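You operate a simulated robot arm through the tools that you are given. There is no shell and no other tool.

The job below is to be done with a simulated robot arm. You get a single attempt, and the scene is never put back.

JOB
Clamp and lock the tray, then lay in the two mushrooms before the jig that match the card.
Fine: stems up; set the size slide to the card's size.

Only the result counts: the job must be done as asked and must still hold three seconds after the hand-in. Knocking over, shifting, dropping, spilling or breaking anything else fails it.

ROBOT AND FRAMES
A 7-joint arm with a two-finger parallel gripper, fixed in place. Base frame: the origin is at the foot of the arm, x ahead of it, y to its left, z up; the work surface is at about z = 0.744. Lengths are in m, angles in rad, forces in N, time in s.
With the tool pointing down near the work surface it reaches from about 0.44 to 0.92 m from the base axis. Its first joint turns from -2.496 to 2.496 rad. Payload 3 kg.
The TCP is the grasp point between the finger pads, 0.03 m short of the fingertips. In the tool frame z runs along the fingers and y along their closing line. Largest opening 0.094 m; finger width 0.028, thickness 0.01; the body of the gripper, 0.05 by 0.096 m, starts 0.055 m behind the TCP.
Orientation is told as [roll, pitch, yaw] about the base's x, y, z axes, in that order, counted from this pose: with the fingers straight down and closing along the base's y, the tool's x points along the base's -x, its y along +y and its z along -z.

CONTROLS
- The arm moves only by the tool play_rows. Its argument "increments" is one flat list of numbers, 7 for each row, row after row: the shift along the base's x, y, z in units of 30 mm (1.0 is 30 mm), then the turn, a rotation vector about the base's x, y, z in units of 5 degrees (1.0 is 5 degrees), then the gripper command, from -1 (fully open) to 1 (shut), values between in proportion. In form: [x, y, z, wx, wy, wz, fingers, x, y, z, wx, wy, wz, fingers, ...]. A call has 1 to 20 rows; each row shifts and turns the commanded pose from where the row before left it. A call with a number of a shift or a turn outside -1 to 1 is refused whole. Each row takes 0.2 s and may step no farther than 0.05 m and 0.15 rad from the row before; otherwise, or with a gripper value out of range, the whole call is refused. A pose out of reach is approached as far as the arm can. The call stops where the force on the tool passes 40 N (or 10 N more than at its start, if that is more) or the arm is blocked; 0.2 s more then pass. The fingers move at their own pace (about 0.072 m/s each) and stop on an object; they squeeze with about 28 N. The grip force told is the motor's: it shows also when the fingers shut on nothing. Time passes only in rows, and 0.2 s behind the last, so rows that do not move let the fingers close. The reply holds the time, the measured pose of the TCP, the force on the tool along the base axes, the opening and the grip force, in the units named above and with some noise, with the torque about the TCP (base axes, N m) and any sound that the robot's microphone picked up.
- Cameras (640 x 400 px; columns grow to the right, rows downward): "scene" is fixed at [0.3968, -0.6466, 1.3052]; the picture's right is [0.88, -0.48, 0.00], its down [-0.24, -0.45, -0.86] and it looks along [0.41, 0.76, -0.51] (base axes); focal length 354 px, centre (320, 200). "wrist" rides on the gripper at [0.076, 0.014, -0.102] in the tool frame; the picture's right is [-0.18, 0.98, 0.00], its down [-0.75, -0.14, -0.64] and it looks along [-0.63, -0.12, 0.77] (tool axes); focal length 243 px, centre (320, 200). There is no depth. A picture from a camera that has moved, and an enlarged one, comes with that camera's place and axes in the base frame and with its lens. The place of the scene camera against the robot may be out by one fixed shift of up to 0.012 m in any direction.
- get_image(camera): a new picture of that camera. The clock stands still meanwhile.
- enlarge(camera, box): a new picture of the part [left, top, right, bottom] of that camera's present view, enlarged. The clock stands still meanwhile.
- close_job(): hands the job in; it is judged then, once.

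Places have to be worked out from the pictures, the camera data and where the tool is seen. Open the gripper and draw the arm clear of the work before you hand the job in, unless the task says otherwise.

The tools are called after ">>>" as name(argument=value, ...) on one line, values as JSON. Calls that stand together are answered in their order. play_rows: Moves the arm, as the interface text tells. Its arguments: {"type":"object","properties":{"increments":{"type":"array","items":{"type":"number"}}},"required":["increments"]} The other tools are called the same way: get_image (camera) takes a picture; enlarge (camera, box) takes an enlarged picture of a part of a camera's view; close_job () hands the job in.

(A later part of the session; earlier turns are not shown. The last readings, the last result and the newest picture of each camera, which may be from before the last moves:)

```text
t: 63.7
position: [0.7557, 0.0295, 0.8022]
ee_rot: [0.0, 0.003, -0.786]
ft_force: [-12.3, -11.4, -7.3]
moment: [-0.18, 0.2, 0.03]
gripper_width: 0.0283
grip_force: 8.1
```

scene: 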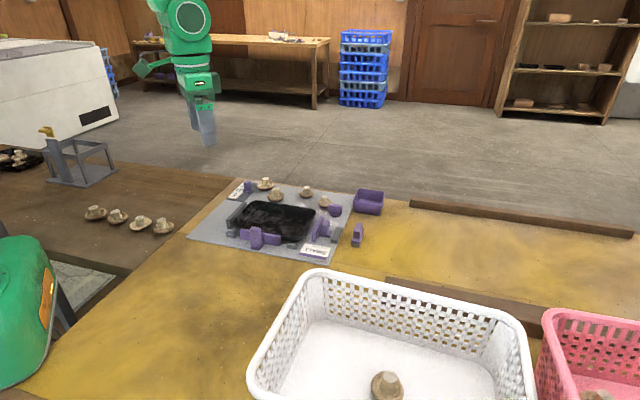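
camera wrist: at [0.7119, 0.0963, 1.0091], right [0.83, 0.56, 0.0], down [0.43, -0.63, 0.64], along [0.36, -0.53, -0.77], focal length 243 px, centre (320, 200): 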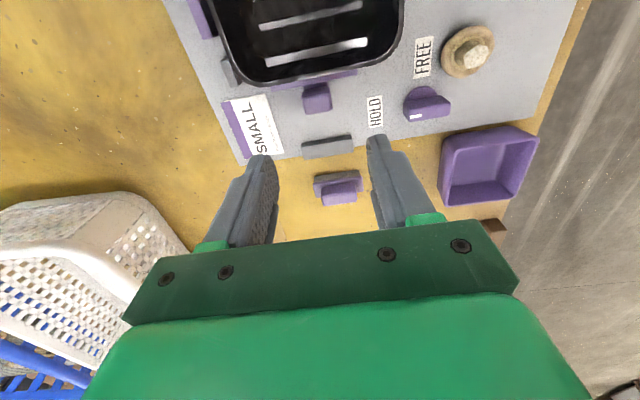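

e1 force stays ~-1 N. I tug 2 mm more to see if the jaw actually moves.

>>> play_rows(increments=[0.047, -0.047, 0, 0, 0, 0, 0.6, 0, 0, 0, 0, 0, 0, 0.6])

>>> enlarge(camera="wrist", box=[220, 0, 420, 160])

>>> enlarge(camera="scene", box=[285, 190, 365, 250])

```text
t: 64.3
position: [0.7578, 0.0278, 0.803]
ee_rot: [0.0, 0.001, -0.785]
ft_force: [-10.6, -10.2, -2.2]
moment: [-0.11, 0.34, 0.05]
gripper_width: 0.0272
grip_force: 7.8
```

```text
2.50 times, centred on (320, 80) of wrist
camera zoom: at [0.7137, 0.0922, 0.9061], right [0.83, 0.56, 0.0], down [0.43, -0.63, 0.64], along [0.36, -0.53, -0.77], focal length 606 px, centre (320, 500)
```

zoom: 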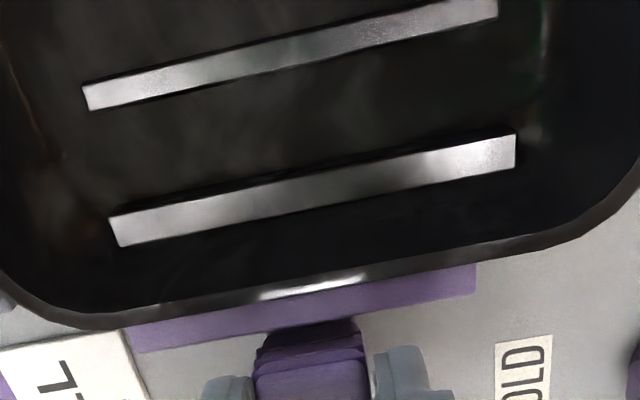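

```text
6.67 times, centred on (325, 220) of scene
camera zoom: at [0.3968, -0.6466, 1.3052], right [0.88, -0.48, 0.0], down [-0.24, -0.45, -0.86], along [0.41, 0.76, -0.51], focal length 2357 px, centre (287, 67)
```

zoom: 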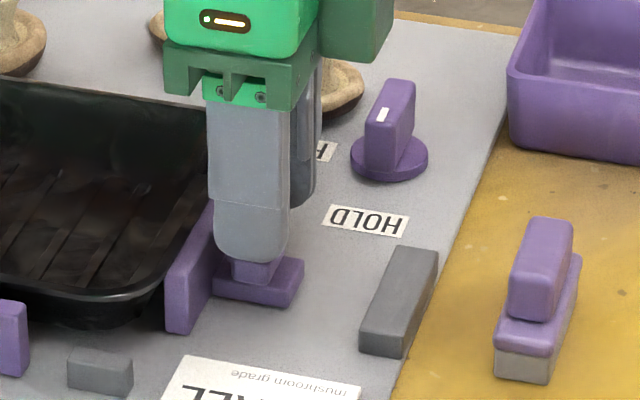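

The jaw slides freely even at HOLD, so the lock isn't mechanical on the jaw in this state; I will re-press it. First I release, rise, and take a high overhead picture to compare tray, stops, fence and jaw in one frame.

>>> play_rows(increments=[0, 0, 0, 0, 0, 0, 0, 0, 0, 0, 0, 0, 0, -0.2, 0, 0, 0.5, 0, 0, 0, -0.2, 0, 0, 1, 0, 0, 0, -0.2, 0, 0, 1, 0, 0, 0, -0.2, 0, 0, 1, 0, 0, 0, -0.2, 0, 0, 1, 0, 0, 0, -0.2, 0, 0, 1, 0, 0, 0, -0.2, 0, 0, 1, 0, 0, 0, -0.2, 0, 0, 1, 0, 0, 0, -0.2, 0, 0, 1, 0, 0, 0, -0.2, 0, 0, 0, 0, 0, 0, -0.2])

>>> get_image(camera="wrist")

```text
t: 66.9
position: [0.7571, 0.0268, 1.0587]
ee_rot: [0.0, -0.001, -0.787]
ft_force: [-0.3, 0.2, -1.2]
moment: [0.0, -0.01, 0.0]
gripper_width: 0.0564
grip_force: 0.2
```

```text
taken
camera wrist: at [0.7121, 0.0915, 1.1616], right [0.83, 0.56, 0.0], down [0.43, -0.63, 0.64], along [0.36, -0.53, -0.77], focal length 243 px, centre (320, 200)
```

wrist: 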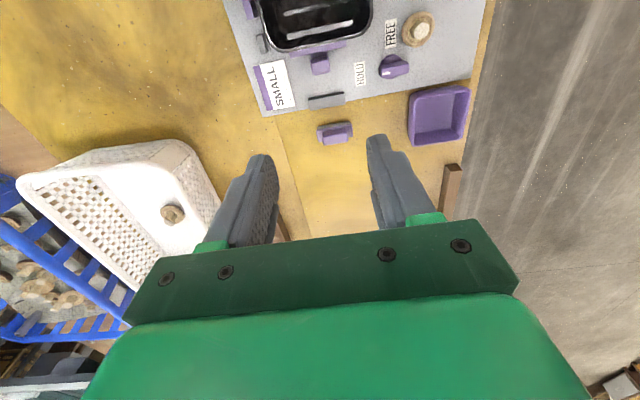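

I shift the camera so the whole tray is in the clear upper half.

>>> play_rows(increments=[-0.75, 0.75, 0.2, 0, 0, 0, -0.2, -0.75, 0.75, 0.2, 0, 0, 0, -0.2, -0.75, 0.75, 0.2, 0, 0, 0, -0.2, -0.75, 0.75, 0.2, 0, 0, 0, -0.2, -0.75, 0.75, 0.2, 0, 0, 0, -0.2, 0, 0, 0, 0, 0, 0, -0.2])

>>> get_image(camera="wrist")

>>> enlarge(camera="wrist", box=[200, 0, 460, 165])

```text
t: 68.3
position: [0.6447, 0.1416, 1.0879]
ee_rot: [0.002, 0.001, -0.786]
ft_force: [0.1, 0.6, 0.6]
moment: [-0.02, 0.04, 0.0]
gripper_width: 0.0565
grip_force: 0.0
```

```text
taken
camera wrist: at [0.6002, 0.2056, 1.1906], right [0.83, 0.56, 0.0], down [0.43, -0.63, 0.64], along [0.36, -0.53, -0.77], focal length 243 px, centre (320, 200)
```

wrist: 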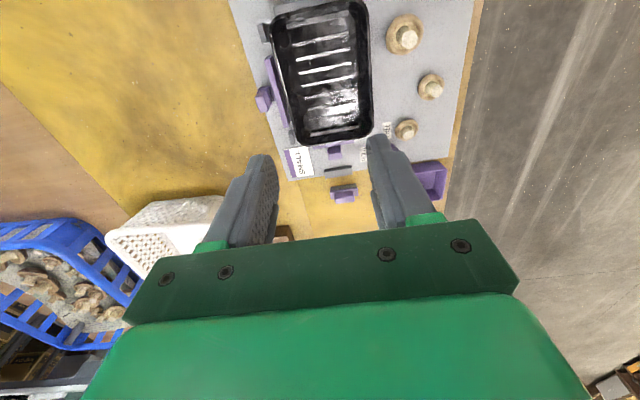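

```text
2.42 times, centred on (330, 82) of wrist
camera zoom: at [0.6002, 0.2056, 1.1906], right [0.83, 0.56, 0.0], down [0.43, -0.63, 0.64], along [0.36, -0.53, -0.77], focal length 588 px, centre (296, 485)
```

zoom: 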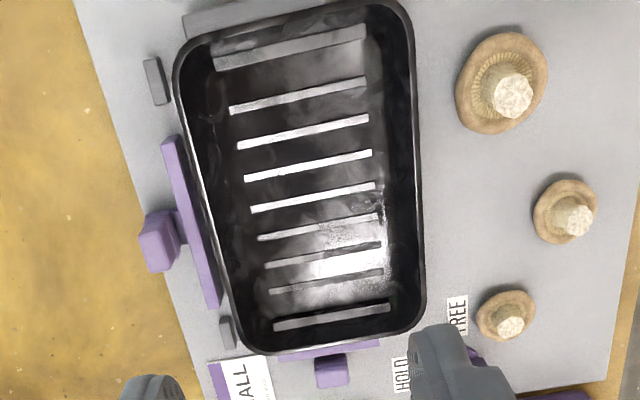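

Overhead shows: jaw centre and the tray's original e2 centre coincide, stops ~10 mm behind the tray, T about 7 mm. To tell if the T is a short-stroke clamp or a long-stroke ejector I'll probe its stroke by a few more mm. I move behind it with closed fingers.

>>> play_rows(increments=[-0.62, -1, 0, 0, 0, 0, 1, -0.62, -1, 0, 0, 0, 0, 1, -0.62, -1, 0, 0, 0, 0, 1, -0.62, -1, 0, 0, 0, 0, 1, 0, 0, -1, 0, 0, 0, 1, 0, 0, -1, 0, 0, 0, 1, 0, 0, -1, 0, 0, 0, 1, 0, 0, -1, 0, 0, 0, 1, 0, 0, -1, 0, 0, 0, 1, 0, 0, -1, 0, 0, 0, 1, 0, 0, -1, 0, 0, 0, 1, 0, 0, -1, 0, 0, 0, 1, 0, 0, -0.6, 0, 0, 0, 1, 0, 0, -0.6, 0, 0, 0, 1, 0, 0, 0, 0, 0, 0, 1])

>>> enlarge(camera="wrist", box=[200, 0, 440, 190])

>>> enlarge(camera="scene", box=[215, 180, 315, 260])

```text
t: 71.5
position: [0.5726, 0.0194, 0.8122]
ee_rot: [0.0, 0.0, -0.786]
ft_force: [0.1, -0.9, 0.0]
moment: [-0.01, 0.0, -0.01]
gripper_width: 0.0
grip_force: 28.2
```

```text
2.11 times, centred on (320, 95) of wrist
camera zoom: at [0.5277, 0.0841, 0.915], right [0.83, 0.56, 0.0], down [0.43, -0.63, 0.64], along [0.36, -0.53, -0.77], focal length 511 px, centre (320, 421)
```

zoom: 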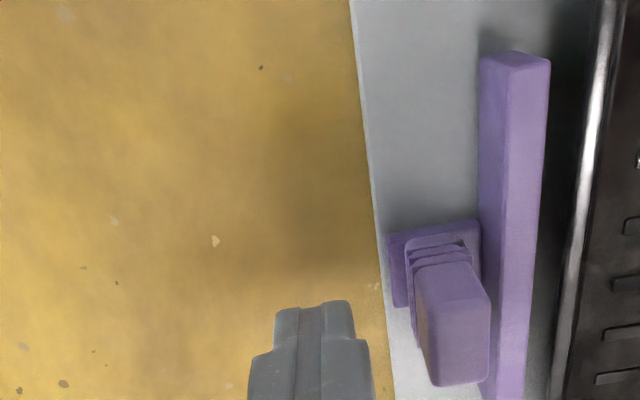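

```text
5.00 times, centred on (265, 220) of scene
camera zoom: at [0.3968, -0.6466, 1.3052], right [0.88, -0.48, 0.0], down [-0.24, -0.45, -0.86], along [0.41, 0.76, -0.51], focal length 1768 px, centre (595, 100)
```

zoom: 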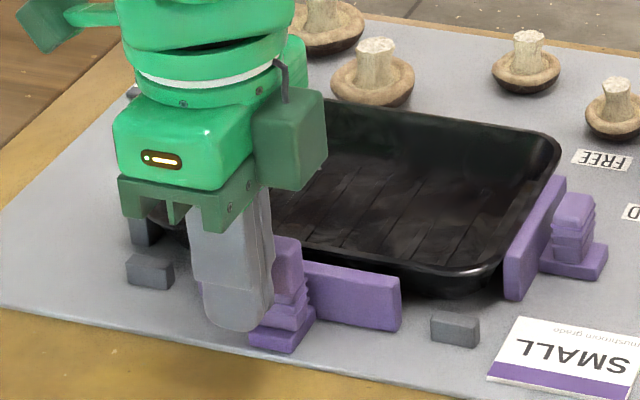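

I lower 9 mm and push along +e2: first 18 mm to contact, then checking forces as the T advances.

>>> play_rows(increments=[0, 0, -0.3, 0, 0, 0, 1, 0.094, 0.094, 0, 0, 0, 0, 1, 0.094, 0.094, 0, 0, 0, 0, 1, 0.094, 0.094, 0, 0, 0, 0, 1, 0.094, 0.094, 0, 0, 0, 0, 1, 0.094, 0.094, 0, 0, 0, 0, 1, 0.094, 0.094, 0, 0, 0, 0, 1, 0, 0, 0, 0, 0, 0, 1])

>>> enlarge(camera="scene", box=[215, 180, 315, 260])

```text
t: 73.3
position: [0.5882, 0.0363, 0.8033]
ee_rot: [0.0, 0.003, -0.787]
ft_force: [-1.2, 0.9, 0.6]
moment: [0.01, -0.02, 0.02]
gripper_width: 0.0
grip_force: 28.4
```

```text
5.00 times, centred on (265, 220) of scene
camera zoom: at [0.3968, -0.6466, 1.3052], right [0.88, -0.48, 0.0], down [-0.24, -0.45, -0.86], along [0.41, 0.76, -0.51], focal length 1768 px, centre (595, 100)
```

zoom: 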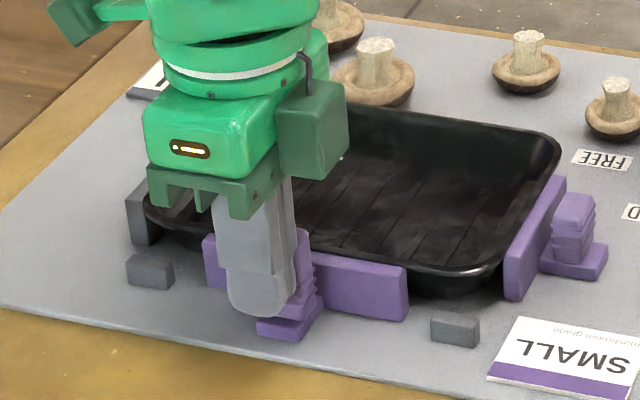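

T is ~9 mm forward, no resistance. I push 6 mm more.

>>> play_rows(increments=[0.0707, 0.0707, 0, 0, 0, 0, 1, 0.0707, 0.0707, 0, 0, 0, 0, 1, 0, 0, 0, 0, 0, 0, 1])

>>> enlarge(camera="scene", box=[215, 180, 315, 260])

```text
t: 74.1
position: [0.5934, 0.041, 0.8016]
ee_rot: [0.001, 0.002, -0.785]
ft_force: [-1.3, 0.3, 0.2]
moment: [0.0, 0.03, 0.01]
gripper_width: 0.0001
grip_force: 28.1
```

```text
5.00 times, centred on (265, 220) of scene
camera zoom: at [0.3968, -0.6466, 1.3052], right [0.88, -0.48, 0.0], down [-0.24, -0.45, -0.86], along [0.41, 0.76, -0.51], focal length 1768 px, centre (595, 100)
```

zoom: 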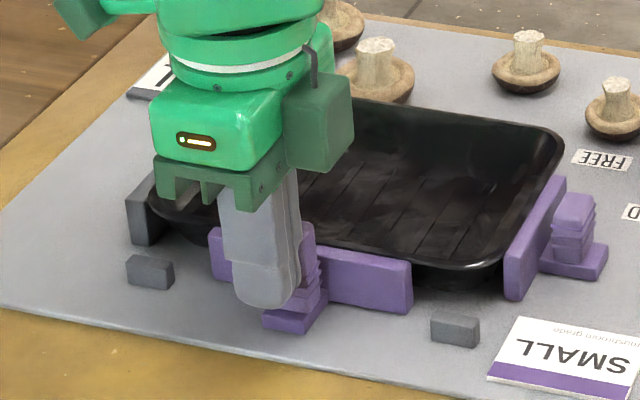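

No limit at ~15 mm. Another 6 mm.

>>> play_rows(increments=[0.0707, 0.0707, 0, 0, 0, 0, 1, 0.0707, 0.0707, 0, 0, 0, 0, 1, 0, 0, 0, 0, 0, 0, 1])

>>> enlarge(camera="scene", box=[215, 180, 315, 260])

```text
t: 74.9
position: [0.5962, 0.0455, 0.8032]
ee_rot: [0.001, 0.0, -0.786]
ft_force: [-0.9, 0.8, 1.0]
moment: [0.02, -0.01, -0.03]
gripper_width: 0.0002
grip_force: 28.2
```

```text
5.00 times, centred on (265, 220) of scene
camera zoom: at [0.3968, -0.6466, 1.3052], right [0.88, -0.48, 0.0], down [-0.24, -0.45, -0.86], along [0.41, 0.76, -0.51], focal length 1768 px, centre (595, 100)
```

zoom: 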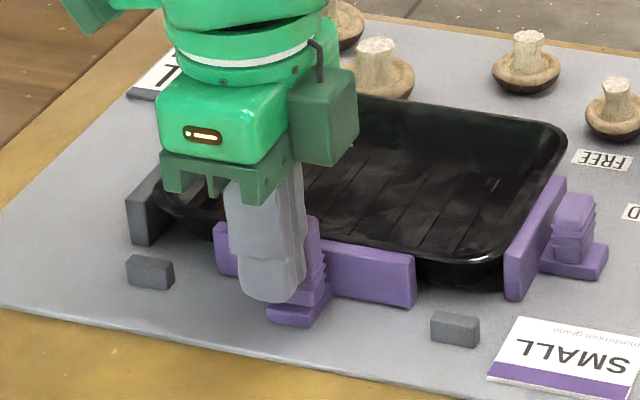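

The T has a long free stroke (>20 mm), its rest is right behind the tray between the stops, and nothing opposes it: it is an ejector, not the clamp. I'll put it back home and slide the tray back. First retract, rise and yaw to +45° over the T handle.

>>> play_rows(increments=[-0.3, -0.3, 0, 0, 0, 0, 1, 0, 0, 1, 0, 0, 0, 1, 0, 0, 1, 0, 0, 1, 0, 0.07, 0.066, 0, 0, 0, 1, -0.2, 0.07, 0.066, 0, 0, 0, 1, -0.2, 0.07, 0.066, 0, 0, 0, 1, -0.2, 0.07, 0.066, 0, 0, 0, 1, -0.2, 0.07, 0.066, 0, 0, 0, 1, -0.2, 0.07, 0.066, 0, 0, 0, 1, -0.2, 0.07, 0.066, 0, 0, 0, 1, -0.2, 0.07, 0.066, 0, 0, 0, 1, -0.2, 0.07, 0.066, 0, 0, 0, 1, -0.2, 0.07, 0.066, 0, 0, 0, 1, -0.2, 0.07, 0.066, 0, 0, 0, 1, -0.2, 0, 0, 0, 0, 0, 1, -0.2, 0, 0, 0, 0, 0, 1, -0.2, 0, 0, 0, 0, 0, 1, -0.2, 0, 0, 0, 0, 0, 1, -0.2, 0, 0, 0, 0, 0, 1, -0.2, 0, 0, 0, 0, 0, 1, -0.2])

>>> get_image(camera="wrist")

>>> enlarge(camera="wrist", box=[200, 0, 440, 190])

```text
t: 79.1
position: [0.6108, 0.0584, 0.8635]
ee_rot: [0.0, 0.002, 0.787]
ft_force: [0.1, 0.4, 0.5]
moment: [-0.01, -0.02, -0.01]
gripper_width: 0.056
grip_force: 0.0
```

```text
taken
camera wrist: at [0.5459, 0.0162, 0.9664], right [-0.57, 0.82, 0.0], down [0.63, 0.43, 0.64], along [0.53, 0.36, -0.77], focal length 243 px, centre (320, 200)
```

wrist: 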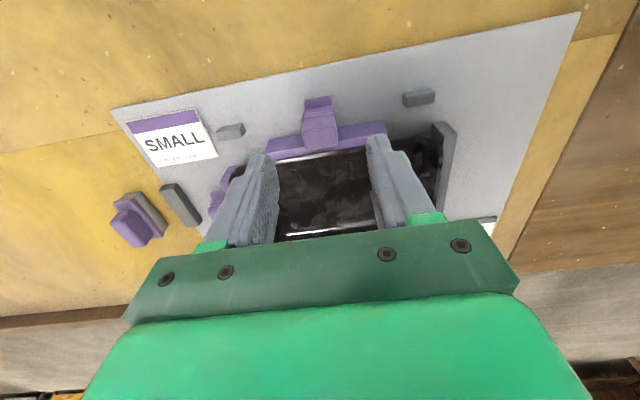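

```text
2.11 times, centred on (320, 95) of wrist
camera zoom: at [0.5459, 0.0162, 0.9664], right [-0.57, 0.82, 0.0], down [0.63, 0.43, 0.64], along [0.53, 0.36, -0.77], focal length 511 px, centre (320, 421)
```

zoom: 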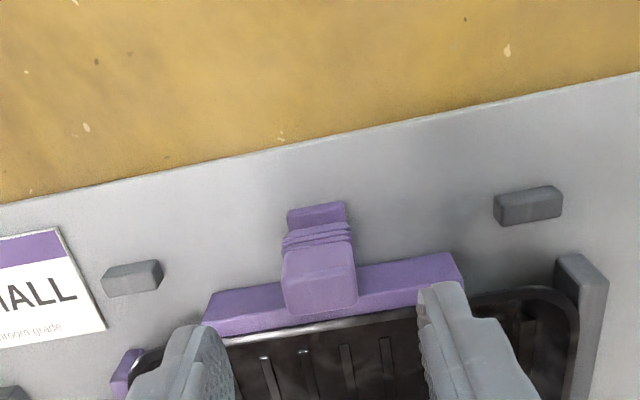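

Handle centred. I descend, grip lightly, and pull the T back ~18 mm.

>>> play_rows(increments=[-0.02, 0.02, -1, 0, 0, 0, -0.2, 0, 0, -1, 0, 0, 0, -0.2, 0, 0, 0, 0, 0, 0, 0.2, 0, 0, 0, 0, 0, 0, 0.55, 0, 0, 0, 0, 0, 0, 0.55])

>>> play_rows(increments=[-0.0707, -0.0707, 0, 0, 0, 0, 0.55, -0.0707, -0.0707, 0, 0, 0, 0, 0.55, -0.0707, -0.0707, 0, 0, 0, 0, 0.55, -0.0707, -0.0707, 0, 0, 0, 0, 0.55, -0.0707, -0.0707, 0, 0, 0, 0, 0.55, 0, 0, 0, 0, 0, 0, 0.55])

>>> enlarge(camera="scene", box=[215, 180, 315, 260])

```text
t: 80.3
position: [0.6111, 0.0594, 0.8032]
ee_rot: [-0.004, 0.0, 0.785]
ft_force: [13.7, -14.1, -3.8]
moment: [0.1, -0.16, -0.21]
gripper_width: 0.0295
grip_force: 45.0
```

```text
t: 81.5
position: [0.6004, 0.0492, 0.8039]
ee_rot: [-0.001, -0.002, 0.784]
ft_force: [2.6, -3.0, -0.8]
moment: [0.57, -0.12, -0.04]
gripper_width: 0.0253
grip_force: 44.6
stopped in row 5: the force on the tool passed its limit at 42 N (the readings are from after the stop); the commanded pose is now the measured one
```

```text
5.00 times, centred on (265, 220) of scene
camera zoom: at [0.3968, -0.6466, 1.3052], right [0.88, -0.48, 0.0], down [-0.24, -0.45, -0.86], along [0.41, 0.76, -0.51], focal length 1768 px, centre (595, 100)
```

zoom: 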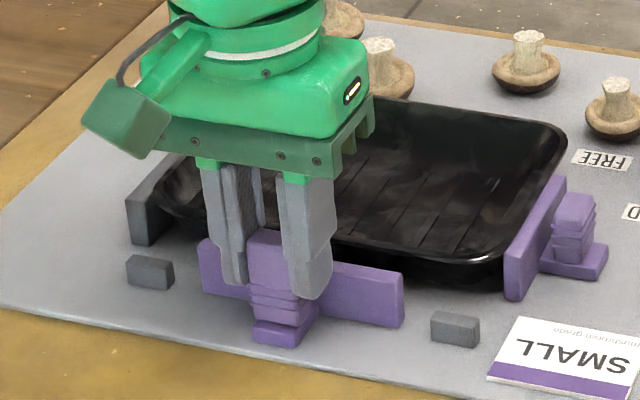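

T is ~3–4 mm from home. I pull the rest.

>>> play_rows(increments=[-0.047, -0.047, 0, 0, 0, 0, 0.5, -0.035, -0.035, 0, 0, 0, 0, 0.5, 0, 0, 0, 0, 0, 0, 0.5])

>>> enlarge(camera="scene", box=[215, 180, 315, 260])

```text
t: 82.3
position: [0.5968, 0.046, 0.8032]
ee_rot: [-0.001, 0.001, 0.786]
ft_force: [6.7, -7.6, 7.1]
moment: [0.39, -0.26, -0.05]
gripper_width: 0.0257
grip_force: 45.0
```

```text
5.00 times, centred on (265, 220) of scene
camera zoom: at [0.3968, -0.6466, 1.3052], right [0.88, -0.48, 0.0], down [-0.24, -0.45, -0.86], along [0.41, 0.76, -0.51], focal length 1768 px, centre (595, 100)
```

zoom: 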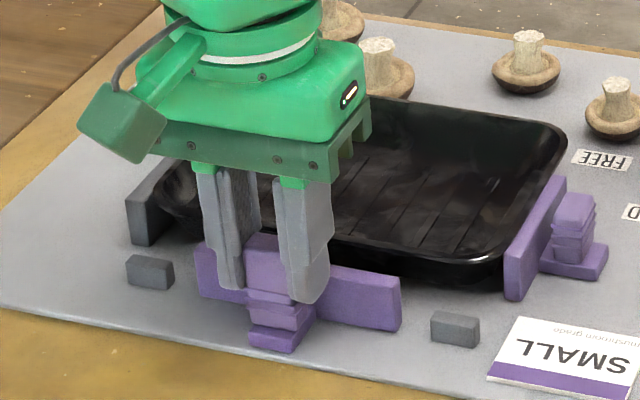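

T is home. I release, rise, and move to the front side of the tray to slide it back.

>>> play_rows(increments=[0, 0, 0, 0, 0, 0, 0, 0, 0, 0, 0, 0, 0, -0.2, 0, 0, 0.5, 0, 0, 0, -0.2, 0, 0, 1, 0, 0, 0, -0.2, 0, 0, 1, 0, 0, 0, 1, 0, 0, 1, 0, 0, 0, 1, 0.848, 0.829, 0, 0, 0, 0, 1, 0.848, 0.829, 0, 0, 0, 0, 1, 0.848, 0.829, 0, 0, 0, 0, 1, 0.848, 0.829, 0, 0, 0, 0, 1, 0.848, 0.829, 0, 0, 0, 0, 1, 0.848, 0.829, 0, 0, 0, 0, 1, 0, 0, 0, 0, 0, 0, 1])

>>> get_image(camera="wrist")

>>> enlarge(camera="wrist", box=[200, 0, 460, 200])

>>> enlarge(camera="scene", box=[200, 140, 360, 260])

```text
t: 85.1
position: [0.7515, 0.1964, 0.9087]
ee_rot: [0.0, 0.001, 0.784]
ft_force: [0.2, 0.6, -0.3]
moment: [0.01, 0.0, 0.03]
gripper_width: 0.0
grip_force: 28.3
```

```text
taken
camera wrist: at [0.686, 0.1529, 1.011], right [-0.56, 0.83, 0.0], down [0.63, 0.43, 0.64], along [0.53, 0.36, -0.77], focal length 243 px, centre (320, 200)
```

wrist: 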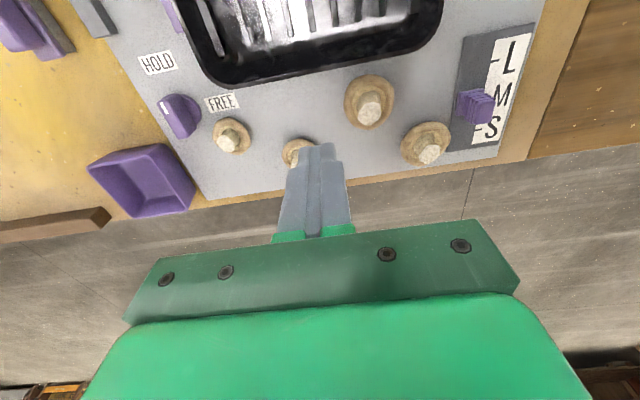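

```text
2.00 times, centred on (330, 100) of wrist
camera zoom: at [0.686, 0.1529, 1.011], right [-0.56, 0.83, 0.0], down [0.63, 0.43, 0.64], along [0.53, 0.36, -0.77], focal length 485 px, centre (300, 400)
```

zoom: 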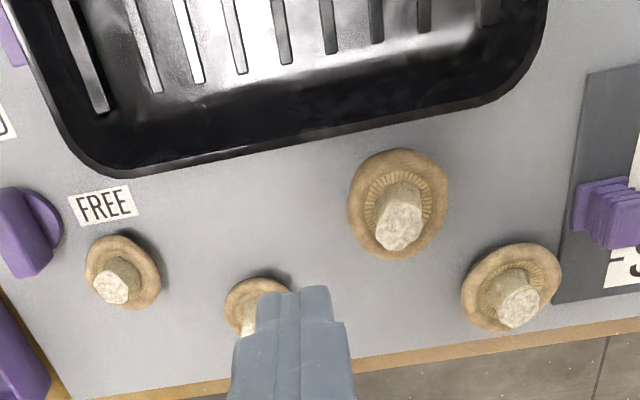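

```text
3.33 times, centred on (280, 200) of scene
camera zoom: at [0.3968, -0.6466, 1.3052], right [0.88, -0.48, 0.0], down [-0.24, -0.45, -0.86], along [0.41, 0.76, -0.51], focal length 1178 px, centre (453, 200)
```

zoom: 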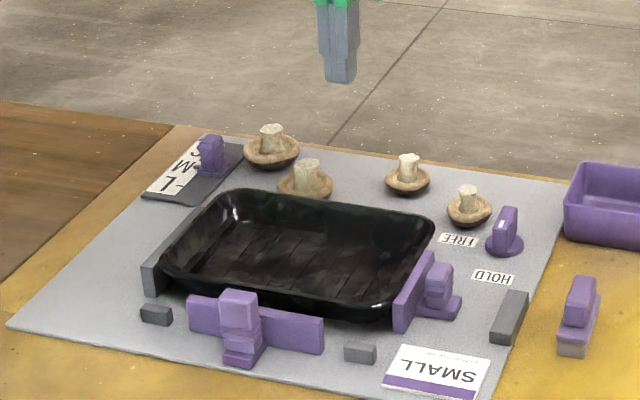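

In front of the tray the finger path is clear (large mushroom ≥13 mm away). I descend to z≈0.795 and push the tray back along -e2, in 3 mm steps.

>>> play_rows(increments=[0, 0, -0.95, 0, 0, 0, 1, 0, 0, -0.95, 0, 0, 0, 1, 0, 0, -0.95, 0, 0, 0, 1, 0, 0, -0.95, 0, 0, 0, 1, 0, 0, 0, 0, 0, 0, 1, -0.0707, -0.0707, 0, 0, 0, 0, 1, -0.0707, -0.0707, 0, 0, 0, 0, 1, -0.0707, -0.0707, 0, 0, 0, 0, 1, -0.0707, -0.0707, 0, 0, 0, 0, 1, -0.0707, -0.0707, 0, 0, 0, 0, 1, -0.0707, -0.0707, 0, 0, 0, 0, 1, 0, 0, 0, 0, 0, 0, 1])

>>> enlarge(camera="wrist", box=[200, 0, 460, 200])

>>> enlarge(camera="scene", box=[215, 180, 355, 260])

```text
t: 87.7
position: [0.7378, 0.1835, 0.7949]
ee_rot: [-0.001, 0.0, 0.786]
ft_force: [-0.6, 0.2, 0.2]
moment: [-0.02, 0.02, -0.03]
gripper_width: 0.0002
grip_force: 27.9
```

```text
2.00 times, centred on (330, 100) of wrist
camera zoom: at [0.6729, 0.1402, 0.8972], right [-0.56, 0.83, 0.0], down [0.63, 0.43, 0.64], along [0.53, 0.36, -0.77], focal length 485 px, centre (300, 400)
```

zoom: 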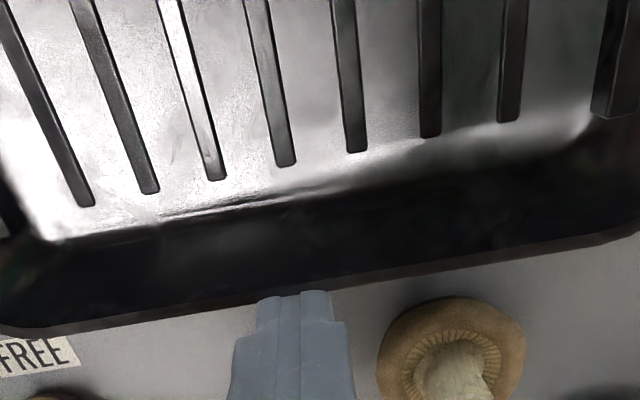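

```text
4.57 times, centred on (285, 220) of scene
camera zoom: at [0.3968, -0.6466, 1.3052], right [0.88, -0.48, 0.0], down [-0.24, -0.45, -0.86], along [0.41, 0.76, -0.51], focal length 1616 px, centre (480, 109)
```

zoom: 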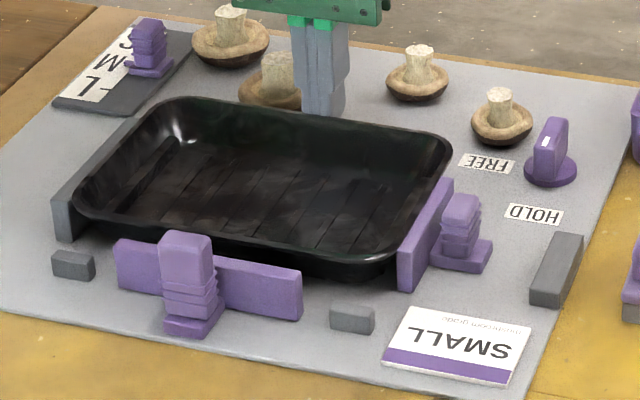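

Fingers are about to touch the rim. I push 9 mm more and compare with the earlier tray position.

>>> play_rows(increments=[-0.0707, -0.0707, 0, 0, 0, 0, 1, -0.0707, -0.0707, 0, 0, 0, 0, 1, -0.0707, -0.0707, 0, 0, 0, 0, 1, 0, 0, 0, 0, 0, 0, 1])

>>> enlarge(camera="scene", box=[215, 180, 355, 260])

```text
t: 88.7
position: [0.7315, 0.1778, 0.7948]
ee_rot: [-0.002, 0.0, 0.785]
ft_force: [0.0, -0.4, 0.3]
moment: [-0.02, 0.03, -0.03]
gripper_width: 0.0
grip_force: 27.8
```

```text
4.57 times, centred on (285, 220) of scene
camera zoom: at [0.3968, -0.6466, 1.3052], right [0.88, -0.48, 0.0], down [-0.24, -0.45, -0.86], along [0.41, 0.76, -0.51], focal length 1616 px, centre (480, 109)
```

zoom: 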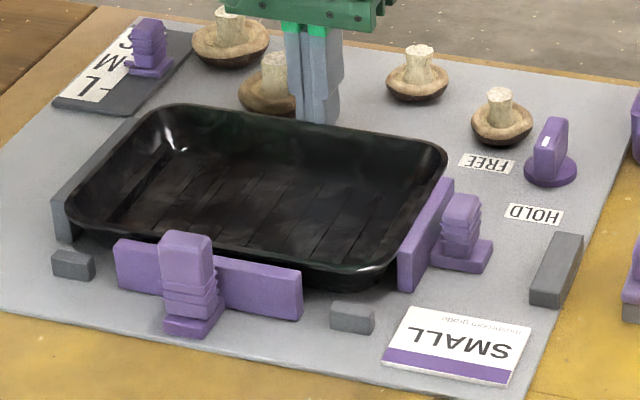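

The tray is back, within ~3–4 mm of its original e2 position, jaw slightly open. I back off, rise, and return to the end jaw to press it home again.

>>> play_rows(increments=[0.28, 0.28, 0, 0, 0, 0, 1, 0, 0, 1, 0, 0, 0, 1, 0, 0, 1, 0, 0, 0, 1, 0, 0, 1, 0, 0, 0, 1, 0, 0, 1, 0, 0, 0, 1, 0.22, -1, 0, 0, 0, 0, 1, 0.22, -1, 0, 0, 0, 0, 1, 0.22, -1, 0, 0, 0, 0, 1, 0.22, -1, 0, 0, 0, 0, 1, 0.22, -1, 0, 0, 0, 0, 1, 0.22, -1, 0, 0, 0, 0, 1, 0, 0, -1, 0, 0, 0, 1, 0, 0, -1, 0, 0, 0, 1, 0, 0, 0, 0, 0, 0, 1])

>>> get_image(camera="wrist")

>>> enlarge(camera="scene", box=[285, 170, 385, 250])

```text
t: 91.7
position: [0.7784, 0.0067, 0.8533]
ee_rot: [-0.002, 0.0, 0.786]
ft_force: [0.8, 0.2, 0.1]
moment: [0.0, 0.0, 0.02]
gripper_width: 0.0
grip_force: 28.3
```

```text
taken
camera wrist: at [0.7136, -0.0376, 0.9559], right [-0.56, 0.83, 0.0], down [0.63, 0.43, 0.64], along [0.53, 0.36, -0.77], focal length 243 px, centre (320, 200)
```

wrist: 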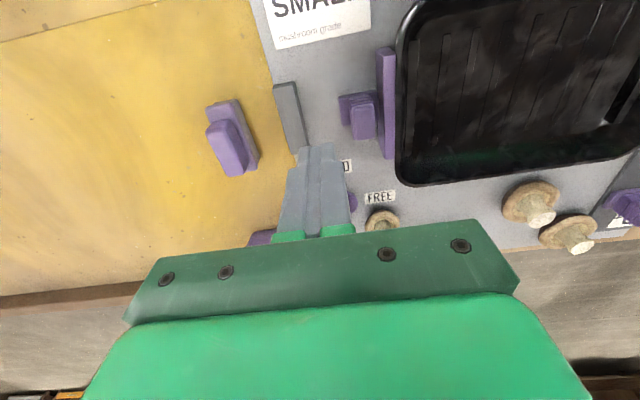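

```text
5.00 times, centred on (335, 210) of scene
camera zoom: at [0.3968, -0.6466, 1.3052], right [0.88, -0.48, 0.0], down [-0.24, -0.45, -0.86], along [0.41, 0.76, -0.51], focal length 1768 px, centre (245, 150)
```

zoom: 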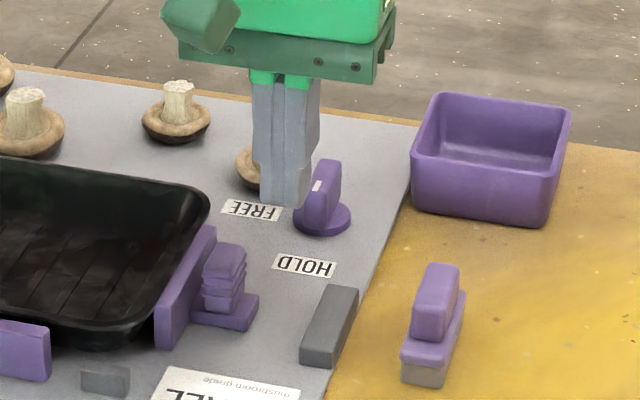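

I shift 4 mm to centre on the handle, descend, and push the jaw back in.

>>> play_rows(increments=[-0.095, -0.095, -0.84, 0, 0, 0, 1, 0, 0, -0.84, 0, 0, 0, 1, 0, 0, 0, 0, 0, 0, 1, -0.0707, 0.0707, 0, 0, 0, 0, 1, -0.0707, 0.0707, 0, 0, 0, 0, 1, -0.0707, 0.0707, 0, 0, 0, 0, 1, -0.0707, 0.0707, 0, 0, 0, 0, 1, -0.0707, 0.0707, 0, 0, 0, 0, 1, 0, 0, 0, 0, 0, 0, 1])

>>> play_rows(increments=[-0.047, 0.047, 0, 0, 0, 0, 1, -0.047, 0.047, 0, 0, 0, 0, 1, 0, 0, 0, 0, 0, 0, 1])

>>> enlarge(camera="scene", box=[215, 180, 355, 260])

```text
t: 93.7
position: [0.7667, 0.0132, 0.8047]
ee_rot: [-0.003, -0.001, 0.784]
ft_force: [0.1, -0.3, -1.0]
moment: [0.03, -0.02, 0.01]
gripper_width: 0.0
grip_force: 27.4
```

```text
t: 94.5
position: [0.7633, 0.0145, 0.8041]
ee_rot: [-0.002, -0.001, 0.787]
ft_force: [0.6, -1.9, -0.4]
moment: [-0.02, -0.03, 0.03]
gripper_width: 0.0003
grip_force: 28.1
```

```text
4.57 times, centred on (285, 220) of scene
camera zoom: at [0.3968, -0.6466, 1.3052], right [0.88, -0.48, 0.0], down [-0.24, -0.45, -0.86], along [0.41, 0.76, -0.51], focal length 1616 px, centre (480, 109)
```

zoom: 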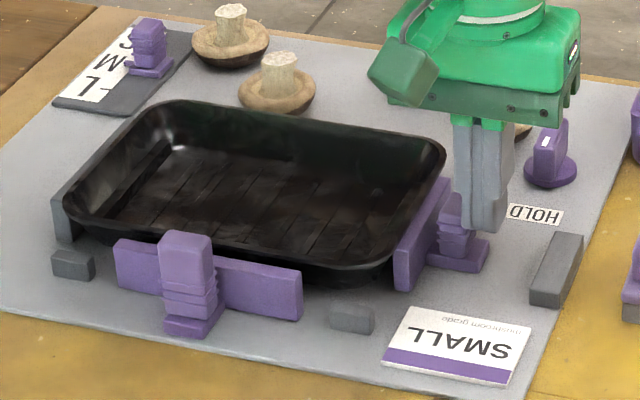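

Nearly there. Two more 2 mm steps.

>>> play_rows(increments=[-0.047, 0.047, 0, 0, 0, 0, 1, -0.047, 0.047, 0, 0, 0, 0, 1, 0, 0, 0, 0, 0, 0, 1])

>>> play_rows(increments=[-0.047, 0.047, 0, 0, 0, 0, 1, 0, 0, 0, 0, 0, 0, 1])

```text
t: 95.3
position: [0.7609, 0.0173, 0.8044]
ee_rot: [-0.004, -0.004, 0.783]
ft_force: [18.2, -18.1, 7.9]
moment: [-0.4, -0.41, -0.05]
gripper_width: 0.0
grip_force: 27.8
```

```text
t: 95.7
position: [0.7617, 0.0173, 0.8054]
ee_rot: [-0.006, -0.003, 0.784]
ft_force: [10.3, -6.7, -9.8]
moment: [-0.27, -0.32, -0.02]
gripper_width: 0.0
grip_force: 28.0
stopped in row 2: the force on the tool passed its limit at 45 N (the readings are from after the stop); the commanded pose is now the measured one
```

The jaw is pressed firmly (45 N peak) so the tray is tight against the fence. To do the lock properly after clamping, I'll turn the knob to FREE and again to HOLD. I back off, rise, and go over the knob at its known grip pose.

>>> play_rows(increments=[0.1, -0.1, 0, 0, 0, 0, 1, 0.15, -0.15, 0, 0, 0, 0, 1, 0, 0, 1, 0, 0, 0, 1, 0, 0, 1, 0, 0, 0, 0.45, 0, 0, 1, 0, 0, 0, 0.45, 0.84, 0.79, 0.1, 0, 0, 0, 0.45, 0.84, 0.79, 0.1, 0, 0, 0, 0.45, 0.84, 0.79, 0, 0, 0, 0, 0.45, 0, 0, -1, 0, 0, 0, 0.45, 0, 0, 0, 0, 0, 0, 0.45])

>>> enlarge(camera="wrist", box=[200, 20, 440, 200])

>>> enlarge(camera="scene", box=[215, 180, 355, 260])

```text
t: 97.9
position: [0.8439, 0.0798, 0.8701]
ee_rot: [-0.005, -0.004, 0.784]
ft_force: [-0.2, -1.1, -0.2]
moment: [-0.02, -0.02, -0.01]
gripper_width: 0.026
grip_force: 0.1
```

```text
2.22 times, centred on (320, 110) of wrist
camera zoom: at [0.7791, 0.0365, 0.9737], right [-0.56, 0.83, -0.01], down [0.63, 0.43, 0.65], along [0.54, 0.36, -0.76], focal length 539 px, centre (320, 400)
```

zoom: 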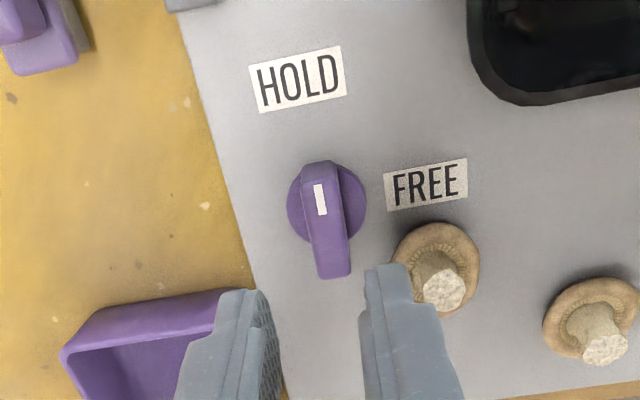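

```text
4.57 times, centred on (285, 220) of scene
camera zoom: at [0.3968, -0.6466, 1.3052], right [0.88, -0.48, 0.0], down [-0.24, -0.45, -0.86], along [0.41, 0.76, -0.51], focal length 1616 px, centre (480, 109)
```

zoom: 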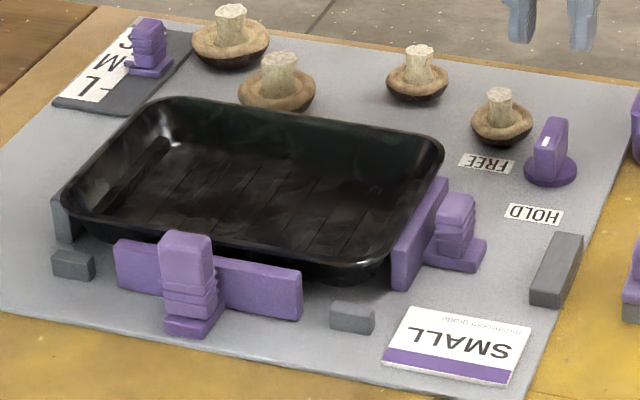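

Clearance to the near mushroom is ~5–7 mm. I descend to the same grip pose and close.

>>> play_rows(increments=[0.02, 0.07, -0.9, 0.057, 0.046, 0, 0.45, 0, 0, -0.9, 0, 0, 0, 0.45, 0, 0, -0.77, 0, 0, 0, 0.45, 0, 0, 0, 0, 0, 0, 0.6, 0, 0, 0, 0, 0, 0, 0.75, 0, 0, 0, 0, 0, 0, 0.75])

```text
t: 99.3
position: [0.8467, 0.0831, 0.7928]
ee_rot: [-0.002, -0.004, 0.785]
ft_force: [2.9, -4.3, -1.7]
moment: [-0.07, -0.08, -0.02]
gripper_width: 0.0146
grip_force: 2.1
```

Well-centred now. I rotate back toward FREE in batches.

>>> play_rows(increments=[0, 0, 0, 0, 0, 0, 1, 0, 0.008, 0, 0, 0, -0.8, 1, 0, 0.008, 0, 0, 0, -0.8, 1, 0, 0.008, 0, 0, 0, -0.8, 1, 0, 0.008, 0, 0, 0, -0.8, 1, 0, 0.008, 0, 0, 0, -0.8, 1, 0, 0.008, 0, 0, 0, -0.8, 1])

>>> play_rows(increments=[0, 0.008, 0, 0, 0, -0.8, 1, 0, 0.008, 0, 0, 0, -0.8, 1, 0, 0.008, 0, 0, 0, -0.8, 1, 0, 0.008, 0, 0, 0, -0.8, 1, 0, 0.008, 0, 0, 0, -0.8, 1, 0, 0.008, 0, 0, 0, -0.8, 1])

>>> play_rows(increments=[0.004, 0.01, 0, 0, 0, -0.8, 1, 0.004, 0.01, 0, 0, 0, -0.8, 1, 0.004, 0.01, 0, 0, 0, -0.8, 1, 0.004, 0.01, 0, 0, 0, -0.8, 1, 0.004, 0.01, 0, 0, 0, -0.8, 1, 0.004, 0.01, 0, 0, 0, -0.8, 1])

```text
t: 100.9
position: [0.8455, 0.083, 0.7938]
ee_rot: [0.001, -0.005, 0.363]
ft_force: [26.5, -14.1, 1.1]
moment: [0.1, -1.61, -0.06]
gripper_width: 0.0137
grip_force: 44.7
```

```text
t: 101.3
position: [0.8452, 0.0834, 0.7925]
ee_rot: [-0.001, -0.006, 0.293]
ft_force: [1.0, 0.7, 1.5]
moment: [0.24, -0.98, 0.0]
gripper_width: 0.0138
grip_force: 45.3
stopped in row 2: the force on the tool passed its limit at 41 N (the readings are from after the stop); the commanded pose is now the measured one
```

```text
t: 102.7
position: [0.8464, 0.0858, 0.7933]
ee_rot: [0.0, -0.006, -0.126]
ft_force: [-9.6, -7.4, 4.6]
moment: [-0.05, 1.0, -0.03]
gripper_width: 0.0138
grip_force: 44.5
```

At yaw -0.13; continue to -0.785.

>>> play_rows(increments=[0.004, 0.01, 0, 0, 0, -0.8, 1, 0.004, 0.01, 0, 0, 0, -0.8, 1, 0.004, 0.01, 0, 0, 0, -0.8, 1, 0.004, 0.01, 0, 0, 0, -0.8, 1, 0.004, 0.01, 0, 0, 0, -0.8, 1])

>>> play_rows(increments=[0, 0.005, 0, 0, 0, -0.8, 1, 0, 0.005, 0, 0, 0, -0.8, 1, 0, 0, 0, 0, 0, -0.8, 1, 0, 0, 0, 0, 0, -0.8, 1, 0, 0, 0, 0, 0, -0.4, 1])

```text
t: 103.9
position: [0.8467, 0.0862, 0.7936]
ee_rot: [0.0, -0.005, -0.473]
ft_force: [-16.1, -18.4, -7.4]
moment: [0.19, 1.31, -0.05]
gripper_width: 0.0139
grip_force: 44.9
```

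```text
t: 105.1
position: [0.8454, 0.0869, 0.7934]
ee_rot: [0.001, -0.007, -0.789]
ft_force: [-18.3, -17.3, -5.1]
moment: [-0.07, 0.73, 0.31]
gripper_width: 0.0138
grip_force: 44.8
```

At FREE (torque +0.31 shows its end stop). Now I turn back to HOLD, a touch further than before until I feel its stop.

>>> play_rows(increments=[-0.02, -0.02, 0, 0, 0, 0.8, 1, 0, 0, 0, 0, 0, 0.8, 1, 0, -0.005, 0, 0, 0, 0.8, 1, 0, -0.01, 0, 0, 0, 0.8, 1, 0, -0.01, 0, 0, 0, 0.8, 1, 0, -0.01, 0, 0, 0, 0.8, 1])

>>> play_rows(increments=[0, -0.01, 0, 0, 0, 0.8, 1, 0, -0.01, 0, 0, 0, 0.8, 1, 0, -0.01, 0, 0, 0, 0.8, 1, 0, -0.01, 0, 0, 0, 0.8, 1, 0, -0.01, 0, 0, 0, 0.8, 1, 0, -0.01, 0, 0, 0, 0.8, 1])

>>> play_rows(increments=[0, -0.01, 0, 0, 0, 0.8, 1, 0, -0.01, 0, 0, 0, 0.8, 1, 0, -0.01, 0, 0, 0, 0.8, 1, 0, -0.01, 0, 0, 0, 0.8, 1, 0, -0.01, 0, 0, 0, 0.8, 1])

```text
t: 106.5
position: [0.8465, 0.0849, 0.7941]
ee_rot: [-0.001, -0.006, -0.369]
ft_force: [-22.3, -9.2, -2.4]
moment: [-0.56, -0.19, -0.03]
gripper_width: 0.0136
grip_force: 45.4
```

```text
t: 107.9
position: [0.8453, 0.0844, 0.7935]
ee_rot: [-0.001, -0.007, 0.053]
ft_force: [-28.4, 3.9, 2.4]
moment: [0.02, 1.47, 0.03]
gripper_width: 0.0139
grip_force: 45.0
```

```text
t: 109.1
position: [0.846, 0.0835, 0.7944]
ee_rot: [-0.001, -0.006, 0.403]
ft_force: [-9.5, 27.4, -11.4]
moment: [0.88, -0.43, 0.09]
gripper_width: 0.0137
grip_force: 45.1
```

Continue the last 23°, easing +y by 1 mm.

>>> play_rows(increments=[0, 0.035, 0, 0, 0, 0.6, 1, 0, 0, 0, 0, 0, 0.8, 1, 0, 0, 0, 0, 0, 0.8, 1, 0, 0, 0, 0, 0, 0.8, 1])

>>> play_rows(increments=[0, 0, 0, 0, 0, 0.8, 1, 0, 0, 0, 0, 0, 0.6, 1, 0, 0, 0, 0, 0, 0.4, 1])

```text
t: 110.1
position: [0.8453, 0.0842, 0.793]
ee_rot: [-0.002, -0.005, 0.663]
ft_force: [2.3, 19.1, -14.8]
moment: [-0.08, 0.61, 0.02]
gripper_width: 0.0139
grip_force: 44.9
```

```text
t: 110.9
position: [0.8457, 0.083, 0.7926]
ee_rot: [-0.001, -0.005, 0.818]
ft_force: [11.4, 6.2, -23.1]
moment: [0.19, -0.24, -1.45]
gripper_width: 0.0145
grip_force: 44.7
```

Torque -1.45 N·m: the knob is at its HOLD end stop. I release and lift.

>>> play_rows(increments=[0, 0, 0, 0, 0, -0.3, 0.7, 0, 0, 0, 0, 0, 0, 0.5, 0, 0, 0, 0, 0, 0, 0.5, 0, 0, 0.5, 0, 0, 0, 0.5, 0, 0, 1, 0, 0, 0, 0.5, 0, 0, 1, 0, 0, 0, 0.5, 0, 0, 1, 0, 0, 0, 0.5, 0, 0, 0, 0, 0, 0, 0.5])

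>>> enlarge(camera="wrist", box=[200, 0, 440, 180])

>>> enlarge(camera="scene", box=[215, 180, 355, 260])

```text
t: 112.7
position: [0.8481, 0.0843, 0.896]
ee_rot: [0.0, -0.005, 0.792]
ft_force: [0.2, 0.0, 0.4]
moment: [-0.03, 0.0, 0.02]
gripper_width: 0.0235
grip_force: 0.1
```

```text
2.22 times, centred on (320, 90) of wrist
camera zoom: at [0.7826, 0.04, 1.0004], right [-0.57, 0.82, 0.0], down [0.63, 0.43, 0.65], along [0.53, 0.37, -0.76], focal length 539 px, centre (320, 444)
```

zoom: 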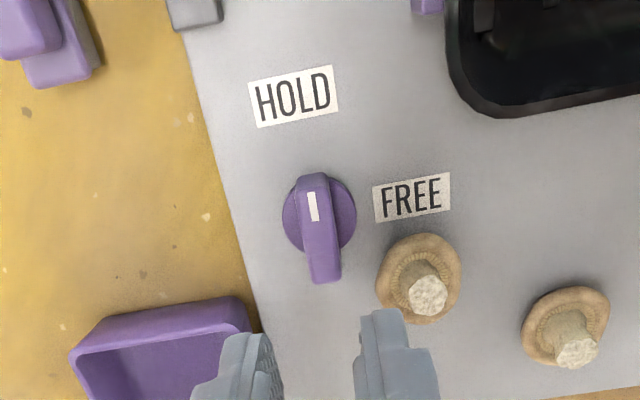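

```text
4.57 times, centred on (285, 220) of scene
camera zoom: at [0.3968, -0.6466, 1.3052], right [0.88, -0.48, 0.0], down [-0.24, -0.45, -0.86], along [0.41, 0.76, -0.51], focal length 1616 px, centre (480, 109)
```

zoom: 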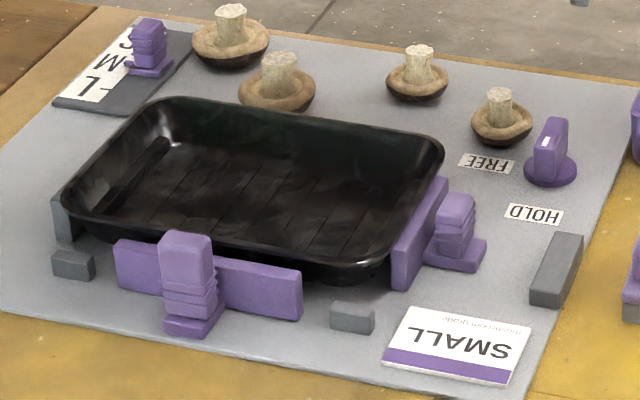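

Knob is at HOLD and the tray is tight. I check whether the jaw is now really held: go to its handle with yaw -45°.

>>> play_rows(increments=[-0.177, -0.104, 0, 0, 0.05, -1, -0.2, -0.177, -0.104, 0, 0, 0, -1, -0.2, -0.177, -0.104, 0, 0, 0, -1, -0.2, -0.177, -0.104, 0, 0, 0, -1, -0.2, -0.177, -0.104, 0, 0, 0, -1, -0.2, -0.177, -0.104, 0, 0, 0, -1, -0.2, -0.177, -0.104, 0, 0, 0, -1, -0.2, -0.177, -0.104, 0, 0, 0, -1, -0.2, -0.177, -0.104, 0, 0, 0, -1, -0.2, -0.177, -0.104, 0, 0, 0, -1, -0.2, -0.177, -0.104, 0, 0, 0, -1, -0.2, -0.177, -0.104, 0, 0, 0, -1, -0.2, -0.177, -0.104, 0, 0, 0, -1, -0.2, -0.177, -0.104, 0, 0, 0, -1, -0.2, -0.177, -0.104, 0, 0, 0, -1, -0.2, -0.177, -0.104, 0, 0, 0, -1, -0.2, -0.177, -0.104, 0, 0, 0, -1, -0.2, -0.177, -0.104, 0, 0, 0, -1, -0.2, 0, 0, 0, 0, 0, 0, -0.2])

>>> enlarge(camera="wrist", box=[200, 0, 440, 190])

```text
t: 116.7
position: [0.7505, 0.0275, 0.8996]
ee_rot: [0.002, -0.002, -0.78]
ft_force: [-0.2, -0.9, 0.3]
moment: [-0.02, 0.02, 0.05]
gripper_width: 0.0563
grip_force: 0.1
```

```text
2.11 times, centred on (320, 95) of wrist
camera zoom: at [0.7052, 0.0922, 1.0022], right [0.82, 0.57, 0.0], down [0.43, -0.63, 0.64], along [0.37, -0.53, -0.77], focal length 511 px, centre (320, 421)
```

zoom: 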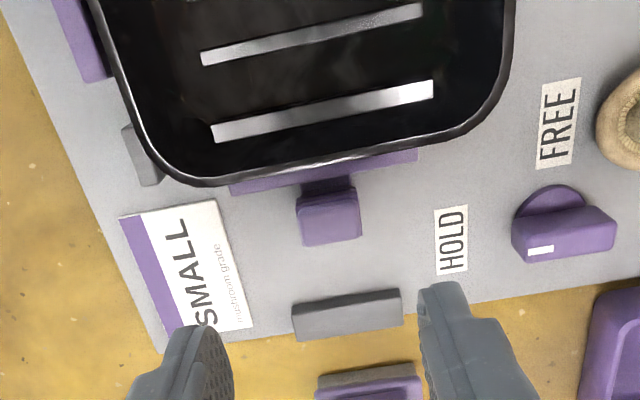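

Handle centre is at e2≈0.555; I shift +4 mm, descend, grip and tug 1 mm outward.

>>> play_rows(increments=[0.09, 0.09, -0.81, 0, 0, 0, -0.2, 0, 0, -0.81, 0, 0, 0, -0.2, 0, 0, -0.81, 0, 0, 0, -0.2, 0, 0, -0.81, 0, 0, 0, -0.2, 0, 0, 0, 0, 0, 0, 0.3, 0, 0, 0, 0, 0, 0, 0.6, 0, 0, 0, 0, 0, 0, 0.6])

>>> play_rows(increments=[0.024, -0.024, 0, 0, 0, 0, 0.6, 0, 0, 0, 0, 0, 0, 0.6])

>>> play_rows(increments=[0.024, -0.024, 0, 0, 0, 0, 0.6, 0, 0, 0, 0, 0, 0, 0.6])

```text
t: 118.3
position: [0.7543, 0.032, 0.7995]
ee_rot: [0.002, -0.004, -0.781]
ft_force: [0.4, -1.3, -0.6]
moment: [-0.29, 0.18, -0.48]
gripper_width: 0.0251
grip_force: 45.0
```

```text
t: 118.9
position: [0.7549, 0.0308, 0.8006]
ee_rot: [0.002, -0.001, -0.778]
ft_force: [-1.4, -1.2, -5.8]
moment: [-0.05, 0.53, -0.46]
gripper_width: 0.0253
grip_force: 44.8
```

```text
t: 119.5
position: [0.7557, 0.0305, 0.8004]
ee_rot: [0.002, -0.003, -0.779]
ft_force: [3.7, 4.8, -16.2]
moment: [-0.03, 0.31, -0.44]
gripper_width: 0.0251
grip_force: 45.5
```

The jaw slides freely again, so HOLD doesn't bind it mechanically; final positions count. While gripping the handle I push it back in until the tray is tight.

>>> play_rows(increments=[-0.047, 0.047, 0, 0, 0, 0, 0.6, -0.03, 0.03, 0, 0, 0, 0, 0.6, 0, 0, 0, 0, 0, 0, 0.6])

>>> play_rows(increments=[-0.03, 0.03, 0, 0, 0, 0, 0.6, 0, 0, 0, 0, 0, 0, 0.6])

```text
t: 120.2
position: [0.7529, 0.0312, 0.8006]
ee_rot: [0.004, -0.005, -0.781]
ft_force: [10.8, 0.4, -14.7]
moment: [-0.15, 0.05, -0.43]
gripper_width: 0.0252
grip_force: 45.7
stopped in row 3: the force on the tool passed its limit at 41 N (the readings are from after the stop); the commanded pose is now the measured one
```

```text
t: 120.8
position: [0.7544, 0.0317, 0.8012]
ee_rot: [0.006, -0.006, -0.782]
ft_force: [11.2, -1.6, -14.2]
moment: [-0.06, 0.13, -0.48]
gripper_width: 0.0255
grip_force: 45.4
stopped in row 2: the force on the tool passed its limit at 41 N (the readings are from after the stop); the commanded pose is now the measured one
```

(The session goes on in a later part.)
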